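You operate a simulated robot arm through the tools that you are given. There is no shell and no other tool. Be economical: measure what you need, move in short steps, check, and stop when the job is done.

The job below is to be done with a simulated robot arm. You get a single attempt, and the scene is never put back.

## Task
Fetch the brush from the top of the packing table and set it on the clear corner of the packing table.

It is judged by the outcome, as a careful person would: the job done as asked, and still so three seconds after it is handed in. It fails if anything else is knocked over, pushed out of place, dropped, spilled or broken.

## Robot
A 6-joint arm with a two-finger parallel gripper, fixed in place. Base frame: the origin is at the foot of the arm, x ahead of it, y to its left, z up; the work surface is at about z = 720. Units: mm, degrees, N and s.
With the tool pointing down near the work surface it reaches from about 220 to 620 mm from the base axis. Its first joint turns from -66.0 to 66.0 degrees. Payload 2.7 kg.
The TCP is the grasp point between the finger pads, 23 mm short of the fingertips. In the tool frame z runs along the fingers and y along their closing line. Largest opening 94 mm; finger width 38, thickness 10; the body of the gripper, 54 by 96 mm, starts 39 mm behind the TCP.
Orientation is told as [roll, pitch, yaw] about the base's x, y, z axes, in that order, counted from this pose: with the fingers straight down and closing along the base's y, the tool's x points along the base's -x, its y along +y and its z along -z.

## Interface
- The arm moves only by the tool send_rows. Its argument "increments" is a list of rows, each a list of 6 numbers: the shift along the base's x, y, z in mm, then the turn, a rotation vector about the base's x, y, z in degrees. In form: [[tx, ty, tz, wx, wy, wz], ...]. A call has 1 to 20 rows; each row is the pose to reach, as a shift and turn from the pose commanded when the call began. "jaw" is the gripper command, from -1 (shut) to 1 (fully open), values between in proportion, set as the call begins (left out, the last holds). Rows are played at 5 a second. More than 50 mm and 8.6 degrees between two rows, or a gripper value outside its range, and nothing of the call is played. Where a pose cannot be reached the arm comes as near as it can. A force on the tool above 40 N (or 10 N above the force at the start of the call, whichever is more), or a blocked arm, ends the call early, and 0.2 s more pass. Each finger travels about 45 mm/s and halts on what it meets, pressing with about 45 N; the grip force reading is that of the motor and also rises with nothing between the fingers. The clock runs only during rows and for 0.2 s after the last one: add rows that repeat a pose to give the fingers time. The reply holds the time, the measured pose of the TCP, the force on the tool along the base axes, the opening and the grip force, in the units named above and with some noise, and new pictures: "views" is both (left out), scene, wrist or none.
- Cameras (640 x 400 px; columns grow to the right, rows downward): "scene" is fixed at [78.3, -442.5, 1390.7]; the picture's right is [0.70, -0.72, 0.00], its down [-0.50, -0.48, -0.72] and it looks along [0.52, 0.50, -0.69] (base axes); focal length 371 px, centre (320, 200). "wrist" rides on the gripper at [86, 16, -74] in the tool frame; the picture's right is [-0.18, 0.98, 0.00], its down [-0.58, -0.11, -0.81] and it looks along [-0.79, -0.15, 0.59] (tool axes); focal length 243 px, centre (320, 200). There is no depth. A picture from a camera that has moved, and an enlarged one, comes with that camera's place and axes in the base frame and with its lens.
- close_up(camera, box): a new picture of the part [left, top, right, bottom] of that camera's present view, enlarged. The clock stands still meanwhile.
- job_done(): hands the job in; it is judged then, once.

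Go step by step. Nothing tells you positions but the pictures and the camera data: compare them with the known pose of the tool, close in by small moves and look again before you grip or let go. The budget is 90 turns and 170 pictures, counting those below and the enlarged ones. Unless the task says otherwise, let go and move clear before handing in, and close with one line.

The tools are called as name(argument=value, ...) on one line, values as JSON. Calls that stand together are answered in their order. send_rows: Moves the arm, as the interface text tells. Its arguments: {"type":"object","properties":{"increments":{"type":"array","items":{"type":"array","items":{"type":"number"}}},"jaw":{"type":"number"},"views":{"type":"string","enum":["both","scene","wrist","none"]}},"required":["increments"]} The other tools are called the same way: close_up (camera, box) takes an enlarged picture of a part of a camera's view; job_done () hands the job in.

At the start:

```text
time_s: 0.0
ee_pos: [440.5, -11.5, 1053.1]
orientation: [0.0, -0.1, 0.0]
force: [0.7, -0.3, -0.3]
opening: 94.1
grip_force: 0.1
```

scene: 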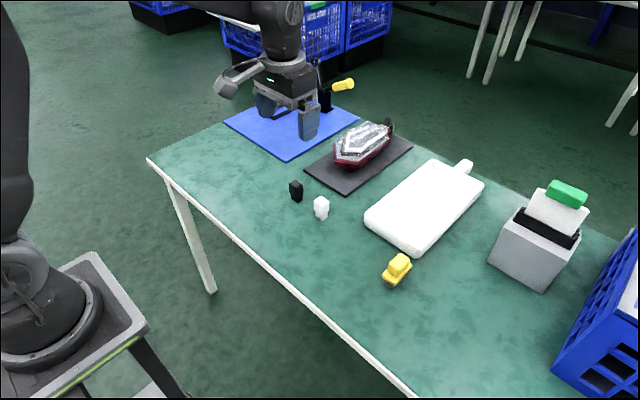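
wrist: 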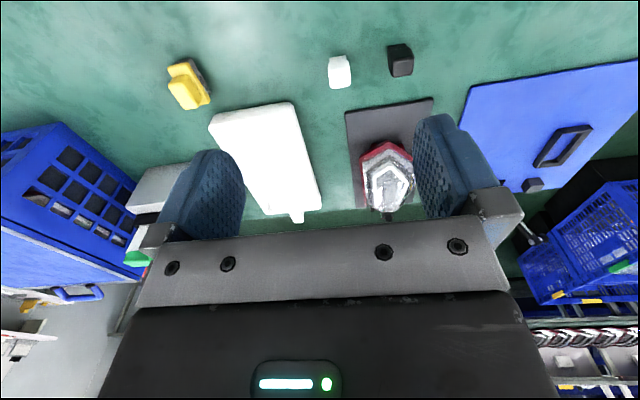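

I see a table with several objects; I need close-ups to tell which one is the brush and which corner is clear.

close_up(camera="scene", box=[200, 50, 420, 190])

close_up(camera="scene", box=[340, 140, 640, 330])

close_up(camera="wrist", box=[100, 20, 640, 240])

```text
2.86 times, centred on (310, 120) of scene
camera zoom: at [78.3, -442.5, 1390.7], right [0.7, -0.72, 0.0], down [-0.5, -0.48, -0.72], along [0.52, 0.5, -0.69], focal length 1059 px, centre (349, 429)
```

zoom: 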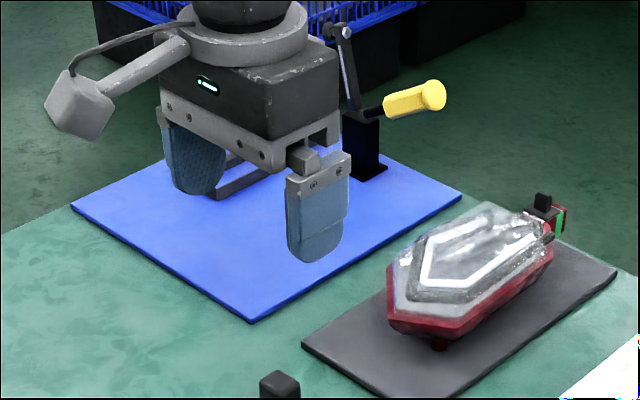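

```text
2.11 times, centred on (490, 235) of scene
camera zoom: at [78.3, -442.5, 1390.7], right [0.7, -0.72, 0.0], down [-0.5, -0.48, -0.72], along [0.52, 0.5, -0.69], focal length 780 px, centre (-38, 126)
```

zoom: 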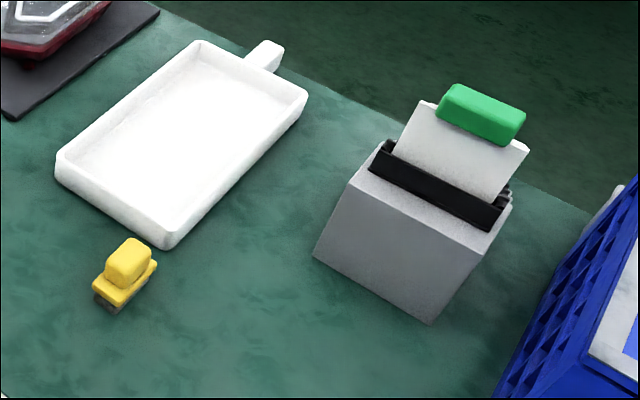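

```text
1.19 times, centred on (370, 130) of wrist
camera zoom: at [355.6, 4.7, 1127.4], right [0.18, 0.98, 0.0], down [0.58, -0.11, 0.81], along [0.79, -0.15, -0.59], focal length 288 px, centre (261, 283)
```

zoom: 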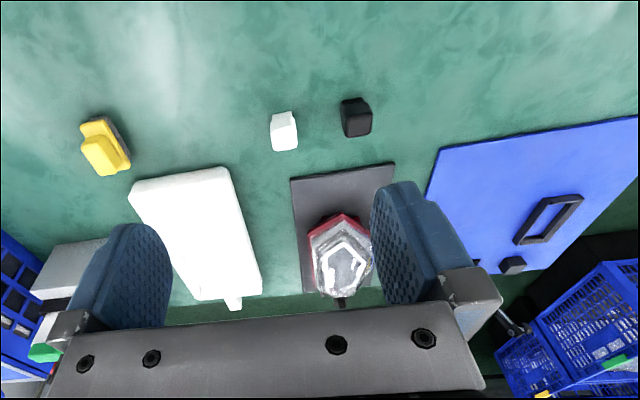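

The yellow block with dark bristles under it, near base (505, -243), looks like the brush. The near-left table corner at about (356, 536) looks clear. I'll move above the brush for a closer look.

send_rows(increments=[[8, -38, -20, 0, 0, 0], [16, -76, -40, 0, 0, 0], [24, -114, -60, 0, 0, 0], [32, -152, -80, 0, 0, 0], [38, -190, -100, 0, 0, 0], [40, -231, -120, 0, 0, 0], [40, -231, -120, 0, 0, 0]], jaw=1)

```text
time_s: 1.6
ee_pos: [484.8, -243.1, 931.3]
orientation: [0.0, 0.1, 0.0]
force: [1.2, -0.3, 0.4]
opening: 94.1
grip_force: 0.1
camera wrist: at [397.7, -227.5, 1007.2], right [0.18, 0.98, 0.0], down [0.58, -0.11, 0.81], along [0.79, -0.15, -0.59], focal length 243 px, centre (320, 200)
```

scene: 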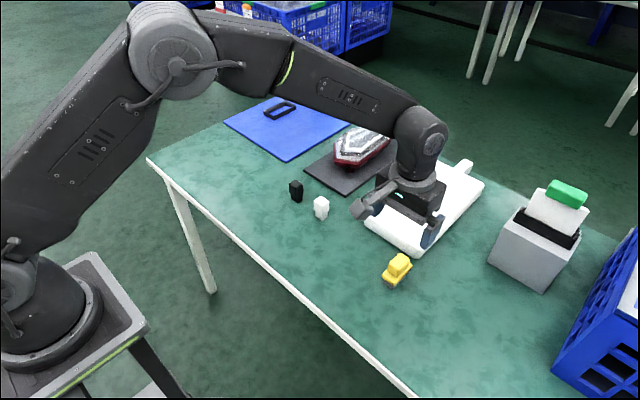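
wrist: 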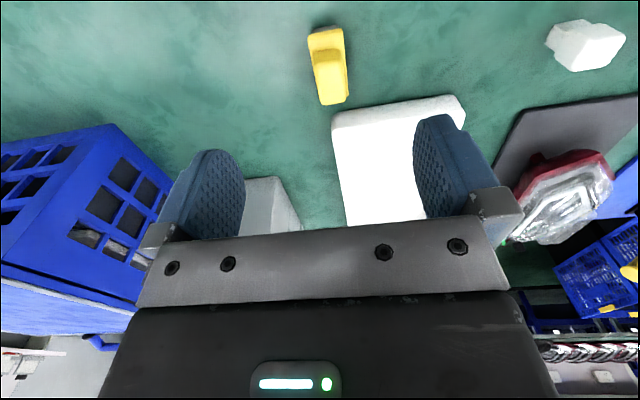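

The brush is just ahead and below the gripper. Close-ups will give its axis and height.

close_up(camera="wrist", box=[270, 10, 390, 120])

close_up(camera="scene", box=[360, 230, 440, 300])

```text
3.64 times, centred on (330, 65) of wrist
camera zoom: at [397.7, -227.5, 1007.2], right [0.18, 0.98, 0.0], down [0.58, -0.11, 0.81], along [0.79, -0.15, -0.59], focal length 882 px, centre (284, 691)
```

zoom: 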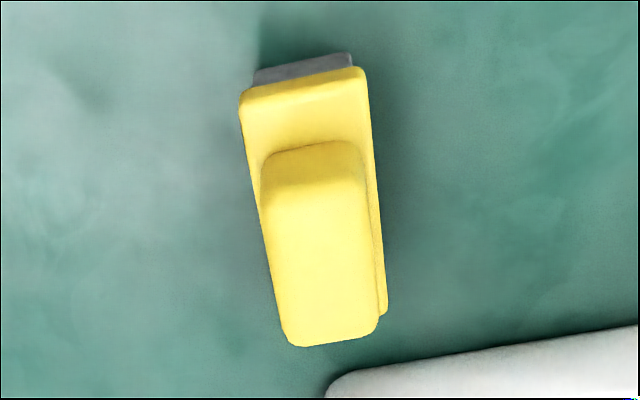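

```text
5.71 times, centred on (400, 265) of scene
camera zoom: at [78.3, -442.5, 1390.7], right [0.7, -0.72, 0.0], down [-0.5, -0.48, -0.72], along [0.52, 0.5, -0.69], focal length 2118 px, centre (-137, -171)
```

zoom: 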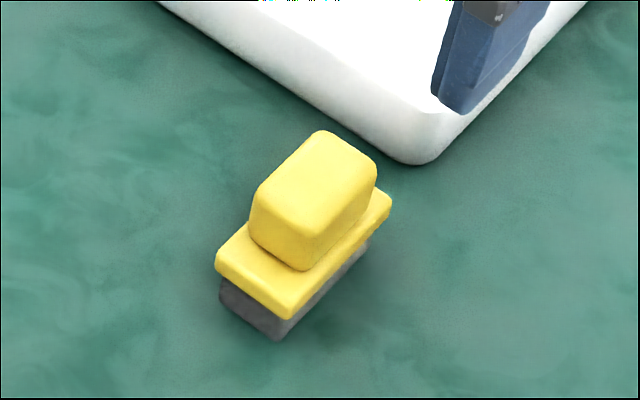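

The brush's long axis is along x. Its plate is about x 490–556, y -257..-224, and the handle is centred near (526, -240). I'll go down to just above the handle and look again.

send_rows(increments=[[15, 1, -40, 0, 0, 0], [30, 2, -80, 0, 0, 0], [43, 2, -125, 0, 0, 0], [43, 2, -125, 0, 0, 0], [43, 2, -125, 0, 0, 0]])

```text
time_s: 2.8
ee_pos: [523.9, -241.5, 807.1]
orientation: [0.0, 0.0, 0.0]
force: [0.3, -0.1, -0.8]
opening: 94.1
grip_force: 0.1
camera wrist: at [438.5, -224.1, 880.7], right [0.18, 0.98, 0.0], down [0.58, -0.11, 0.81], along [0.79, -0.15, -0.59], focal length 243 px, centre (320, 200)
```

scene: 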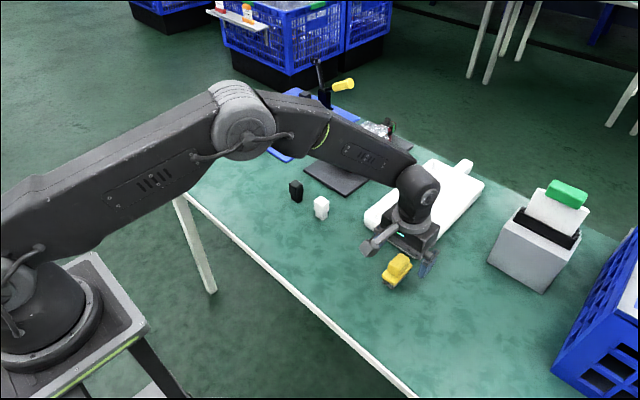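
wrist: 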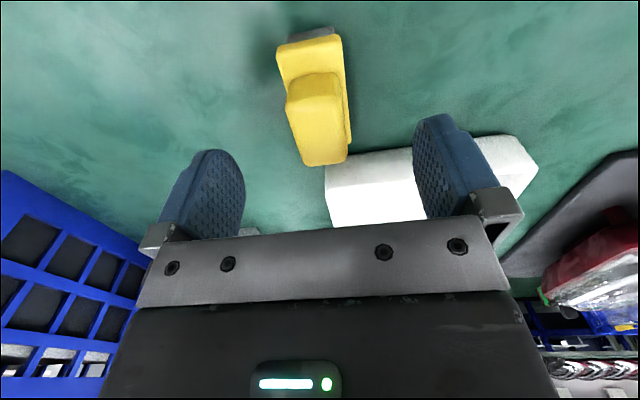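

The alignment is good: the handle centre is at about (523, -240) and its top at about z 775. I'll go down so the pads straddle the handle above the plate, then check before closing.

send_rows(increments=[[0, 1, -20, 0, 0, 0], [0, 1, -38, 0, 0, 0], [0, 1, -38, 0, 0, 0], [0, 1, -38, 0, 0, 0]])

close_up(camera="scene", box=[350, 210, 450, 300])

```text
time_s: 3.8
ee_pos: [523.9, -237.9, 767.7]
orientation: [0.0, 0.0, 0.1]
force: [0.1, 0.2, 0.1]
opening: 93.9
grip_force: 0.1
camera wrist: at [437.6, -222.1, 843.4], right [0.18, 0.98, 0.0], down [0.58, -0.11, 0.81], along [0.79, -0.15, -0.59], focal length 243 px, centre (320, 200)
```

scene: 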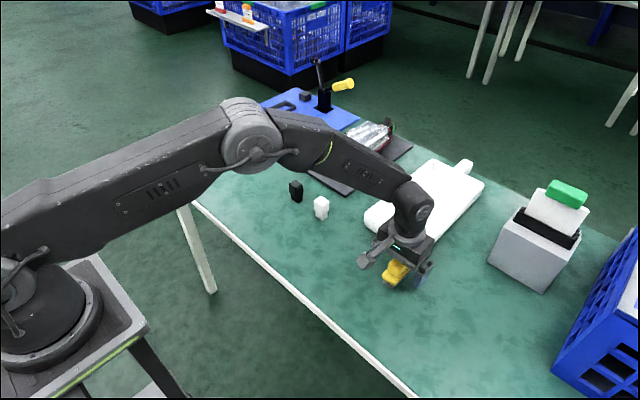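
wrist: 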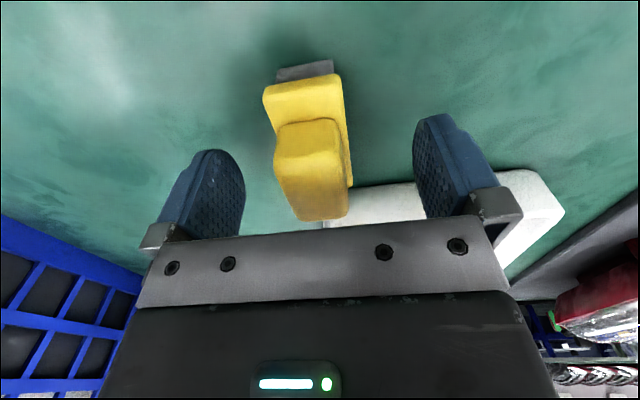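

```text
4.44 times, centred on (400, 255) of scene
camera zoom: at [78.3, -442.5, 1390.7], right [0.7, -0.72, 0.0], down [-0.5, -0.48, -0.72], along [0.52, 0.5, -0.69], focal length 1647 px, centre (-36, -44)
```

zoom: 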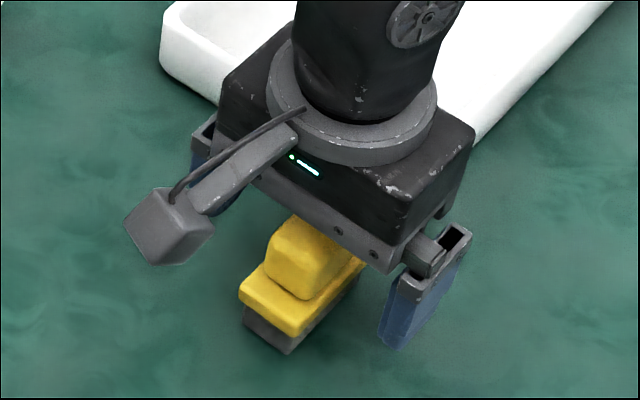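

The handle sits between the pads, about 3 mm towards -y. I'll recentre and close.

send_rows(increments=[[0, -3, -3, 0, 0, 0], [0, -3, -3, 0, 0, 0]], views="none")

send_rows(increments=[[0, 0, 0, 0, 0, 0], [0, 0, 0, 0, 0, 0], [0, 0, 0, 0, 0, 0], [0, 0, 0, 0, 0, 0], [0, 0, 0, 0, 0, 0], [0, 0, 0, 0, 0, 0], [0, 0, 0, 0, 0, 0]], jaw=-1)

```text
time_s: 4.4
ee_pos: [523.9, -241.4, 767.4]
orientation: [0.0, 0.0, 0.0]
force: [-0.1, -0.1, 0.2]
opening: 94.2
grip_force: 0.0
```

```text
time_s: 6.0
ee_pos: [523.4, -241.3, 766.1]
orientation: [0.1, -0.1, 0.1]
force: [0.1, -0.8, 0.1]
opening: 32.8
grip_force: 44.7
camera wrist: at [437.7, -225.4, 841.0], right [0.18, 0.98, 0.0], down [0.58, -0.11, 0.81], along [0.79, -0.15, -0.59], focal length 243 px, centre (320, 200)
```

scene: 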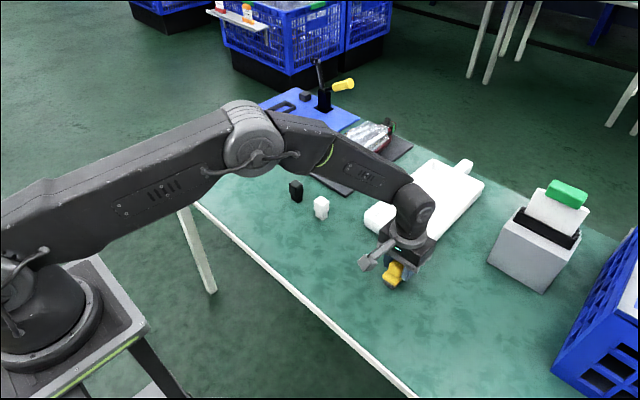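
wrist: 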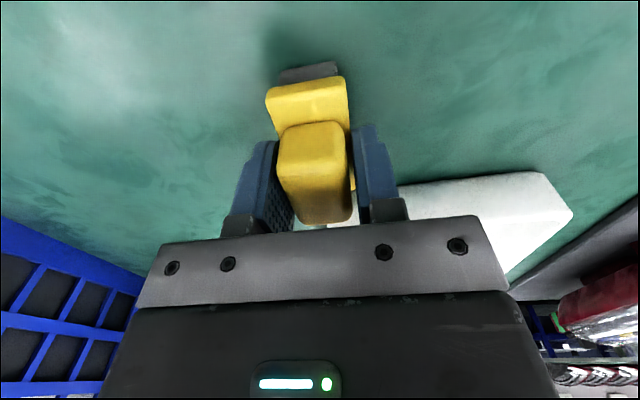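

The handle is held, with an opening of 32.8 mm at TCP z ≈ 766. I'll lift straight up and check.

send_rows(increments=[[0, 0, 15, 0, 0, 0], [0, 0, 45, 0, 0, 0], [0, 0, 85, 0, 0, 0], [0, 0, 130, 0, 0, 0], [0, 0, 150, 0, 0, 0], [0, 0, 150, 0, 0, 0]])

```text
time_s: 7.4
ee_pos: [525.4, -241.4, 915.8]
orientation: [0.0, -0.1, 0.0]
force: [0.1, 0.2, -0.6]
opening: 32.6
grip_force: 45.0
camera wrist: at [439.8, -226.4, 991.2], right [0.18, 0.98, 0.0], down [0.58, -0.11, 0.81], along [0.79, -0.15, -0.59], focal length 243 px, centre (320, 200)
```

scene: 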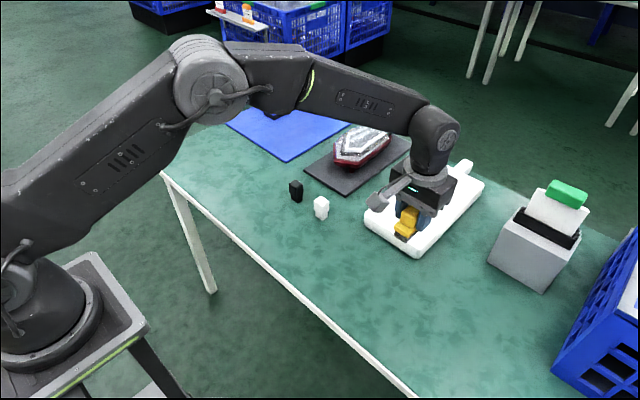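
wrist: 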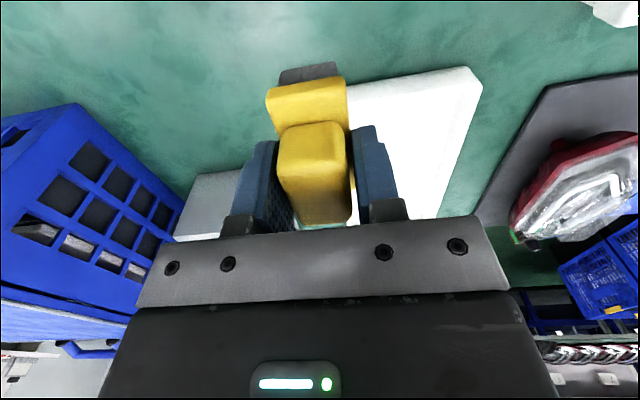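

The brush is held level and nothing else moved. I'll carry it at this height over to the near-left corner, the clear one, aiming for about (405, 455).

send_rows(increments=[[-7, 40, 0, 0, 0, 0], [-14, 82, 0, 0, 0, 0], [-21, 124, 0, 0, 0, 0], [-28, 166, 0, 0, 0, 0], [-35, 208, 0, 0, 0, 0], [-42, 250, 0, 0, 0, 0], [-49, 292, 0, 0, 0, 0], [-56, 334, 0, 0, 0, 0], [-63, 376, 0, 0, 0, 0], [-70, 418, 0, 0, 0, 0], [-77, 460, 0, 0, 0, 0], [-84, 502, 0, 0, 0, 0], [-91, 544, 0, 0, 0, 0], [-98, 586, 0, 0, 0, 0], [-105, 628, 0, 0, 0, 0], [-112, 664, 0, 0, 0, 0], [-119, 690, 0, 0, 0, 0], [-119, 696, 0, 0, 0, 0], [-119, 696, 0, 0, 0, 0]])

```text
time_s: 11.4
ee_pos: [407.0, 454.9, 916.9]
orientation: [0.0, 0.0, 0.0]
force: [-0.1, 0.2, -0.6]
opening: 32.5
grip_force: 44.9
camera wrist: at [320.1, 471.0, 990.8], right [0.18, 0.98, 0.0], down [0.58, -0.11, 0.81], along [0.79, -0.15, -0.59], focal length 243 px, centre (320, 200)
```

scene: 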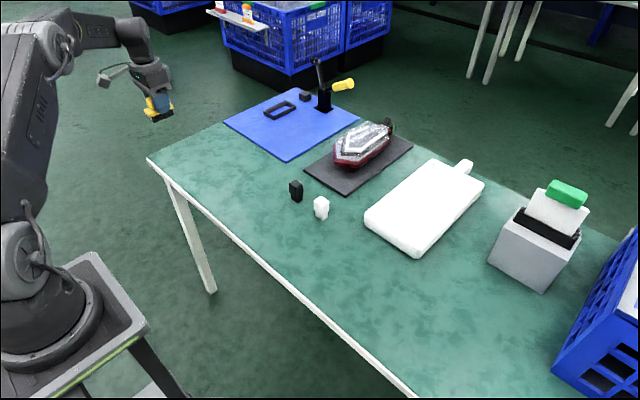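
wrist: 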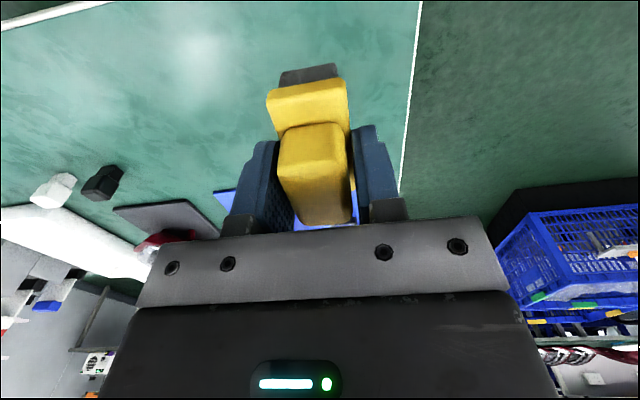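

The table edges from the wrist view are near edge x ≈ 353 and left edge y ≈ 544. The brush at (407, 455) would sit well inside this empty corner, so I'll lower it to a few mm above the surface.

send_rows(increments=[[0, 0, -40, 0, 0, 0], [0, 0, -80, 0, 0, 0], [0, 0, -115, 0, 0, 0], [0, 0, -135, 0, 0, 0], [0, 0, -143, 0, 0, 0], [0, 0, -143, 0, 0, 0]])

close_up(camera="scene", box=[120, 80, 280, 200])

```text
time_s: 12.8
ee_pos: [404.4, 453.5, 774.9]
orientation: [-0.1, 0.0, 0.0]
force: [0.5, 0.1, -0.5]
opening: 33.0
grip_force: 45.1
camera wrist: at [319.1, 469.8, 849.0], right [0.18, 0.98, 0.0], down [0.58, -0.11, 0.81], along [0.79, -0.15, -0.59], focal length 243 px, centre (320, 200)
```

scene: 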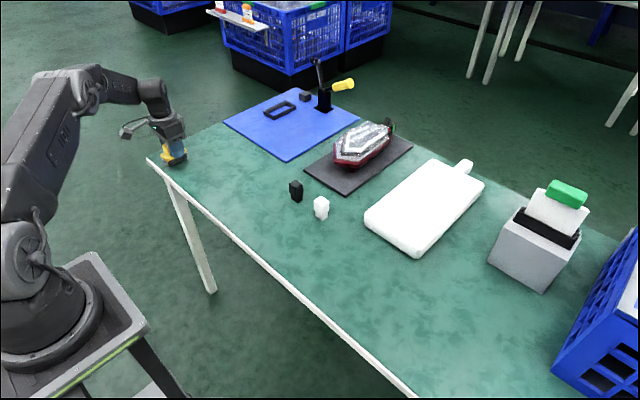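
wrist: 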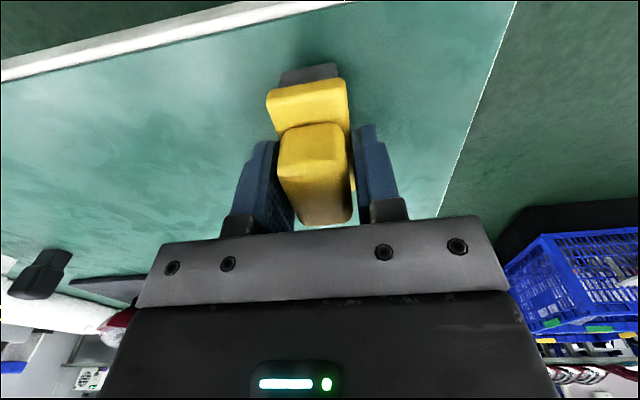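

```text
3.33 times, centred on (200, 140) of scene
camera zoom: at [78.3, -442.5, 1390.7], right [0.7, -0.72, 0.0], down [-0.5, -0.48, -0.72], along [0.52, 0.5, -0.69], focal length 1236 px, centre (720, 400)
```

zoom: 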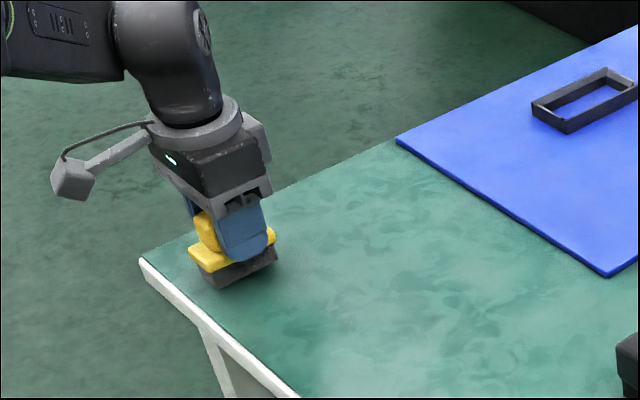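

The brush is a few mm above the clear corner. I'll lower it gently the last bit until the force shows contact.

send_rows(increments=[[0, 0, -3, 0, 0, 0], [0, 0, -6, 0, 0, 0], [0, 0, -6, 0, 0, 0]], views="none")

```text
time_s: 13.6
ee_pos: [405.9, 454.1, 768.5]
orientation: [0.0, 0.0, 0.0]
force: [0.4, -0.1, -0.3]
opening: 32.7
grip_force: 44.5
```

send_rows(increments=[[0, 0, -1, 0, 0, 0], [0, 0, -2, 0, 0, 0], [0, 0, -2, 0, 0, 0]], views="none")

```text
time_s: 14.4
ee_pos: [405.1, 454.0, 767.1]
orientation: [-0.1, 0.0, 0.1]
force: [0.0, -0.6, 1.3]
opening: 32.9
grip_force: 45.3
```

There is no clear contact yet, so I'll go down one more millimetre and a half.

send_rows(increments=[[0, 0, -0.7, 0, 0, 0], [0, 0, -1.5, 0, 0, 0], [0, 0, -1.5, 0, 0, 0]], views="none")

close_up(camera="scene", box=[130, 110, 210, 180])

```text
time_s: 15.2
ee_pos: [405.2, 454.2, 767.1]
orientation: [0.2, -0.2, 0.1]
force: [1.0, -0.6, 11.9]
opening: 32.8
grip_force: 45.2
```

```text
5.71 times, centred on (170, 145) of scene
camera zoom: at [78.2, -442.7, 1390.7], right [0.7, -0.72, 0.0], down [-0.5, -0.48, -0.72], along [0.52, 0.5, -0.69], focal length 2118 px, centre (1177, 514)
```

zoom: 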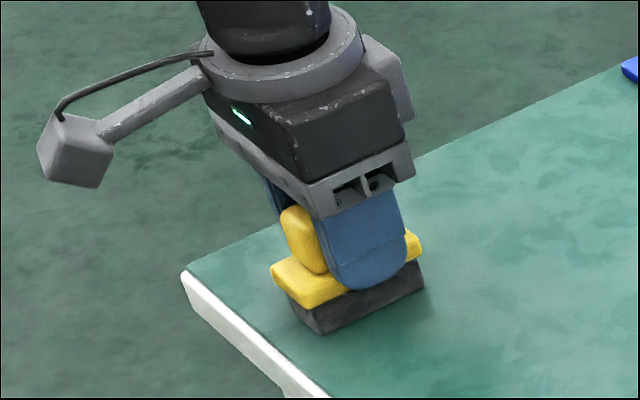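

The force shows about 12 N of contact, so the brush is on the table. I'll ease off a little and open the jaw.

send_rows(increments=[[0, 0, 1.2, 0, 0, 0], [0, 0, 1.2, 0, 0, 0]], views="none")

send_rows(increments=[[0, 0, 0, 0, 0, 0], [0, 0, 0, 0, 0, 0], [0, 0, 0, 0, 0, 0], [0, 0, 0, 0, 0, 0], [0, 0, 0, 0, 0, 0]], jaw=1)

```text
time_s: 15.8
ee_pos: [405.0, 452.7, 766.3]
orientation: [0.1, -0.1, 0.0]
force: [1.3, 2.8, 7.3]
opening: 32.6
grip_force: 45.1
```

```text
time_s: 17.0
ee_pos: [404.4, 452.8, 766.3]
orientation: [0.0, 0.0, 0.0]
force: [-0.3, 1.2, 0.1]
opening: 94.1
grip_force: 0.0
camera wrist: at [319.3, 469.4, 840.5], right [0.18, 0.98, 0.0], down [0.58, -0.11, 0.81], along [0.79, -0.15, -0.59], focal length 243 px, centre (320, 200)
```

scene: 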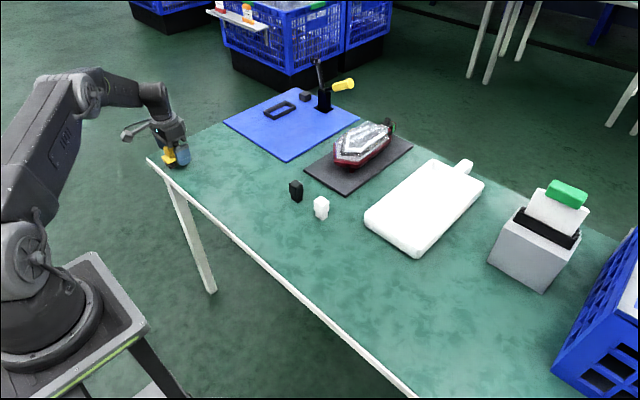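
wrist: 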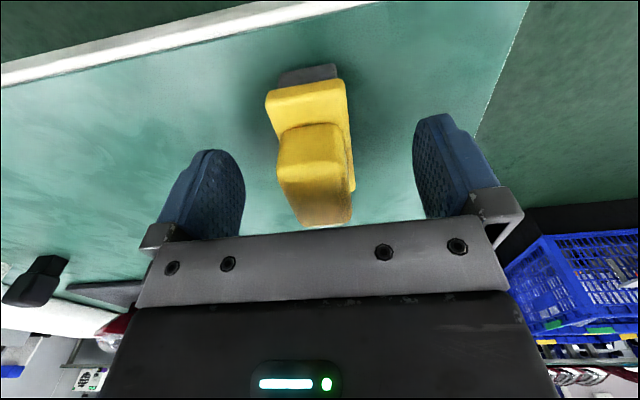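

The jaw is open and the brush stands by itself. I'll move straight up and clear, then check.

send_rows(increments=[[0, 0, 30, 0, 0, 0], [0, 0, 75, 0, 0, 0], [0, 0, 120, 0, 0, 0], [0, 0, 160, 0, 0, 0], [0, -40, 180, 0, 0, 0], [0, -80, 190, 0, 0, 0], [0, -120, 190, 0, 0, 0], [0, -120, 190, 0, 0, 0]])

close_up(camera="scene", box=[120, 80, 280, 200])

```text
time_s: 18.8
ee_pos: [404.6, 332.8, 956.1]
orientation: [0.0, 0.0, -0.1]
force: [0.4, 0.2, -0.5]
opening: 94.1
grip_force: 0.0
camera wrist: at [318.9, 349.5, 1030.5], right [0.18, 0.98, 0.0], down [0.58, -0.11, 0.81], along [0.79, -0.15, -0.59], focal length 243 px, centre (320, 200)
```

scene: 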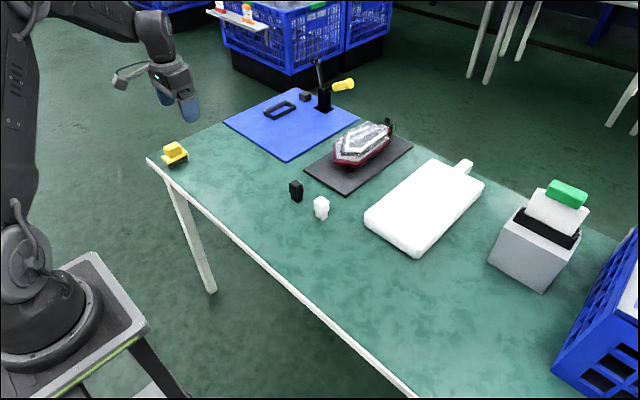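
wrist: 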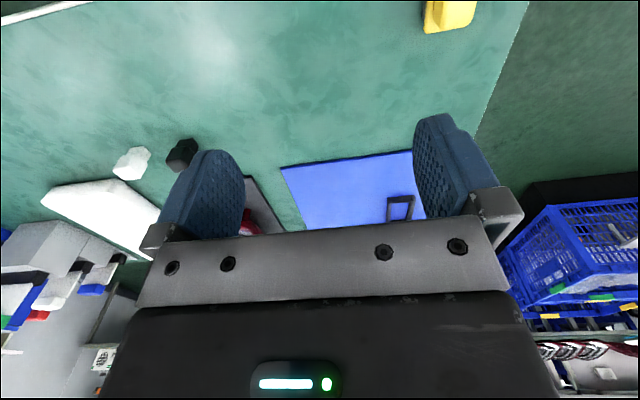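

```text
3.33 times, centred on (200, 140) of scene
camera zoom: at [78.3, -442.5, 1390.7], right [0.7, -0.72, 0.0], down [-0.5, -0.48, -0.72], along [0.52, 0.5, -0.69], focal length 1236 px, centre (720, 400)
```

zoom: 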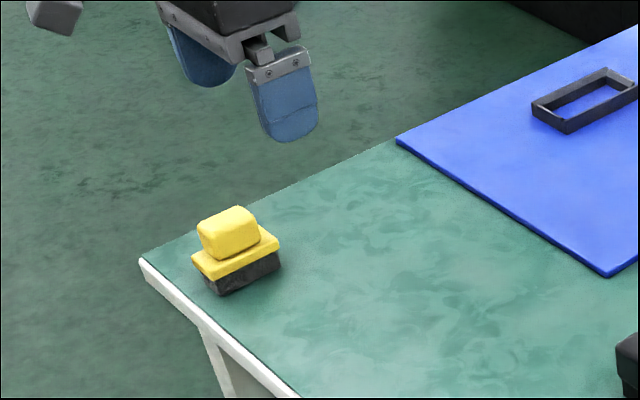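

The brush stands upright on the clear corner, the gripper is clear of it, and everything else is where it was. I'm handing in.

job_done()

```text
The job is handed in.
```

I picked up the yellow brush and set it upright on the clear near-left corner of the packing table; nothing else was moved, and the job is handed in.
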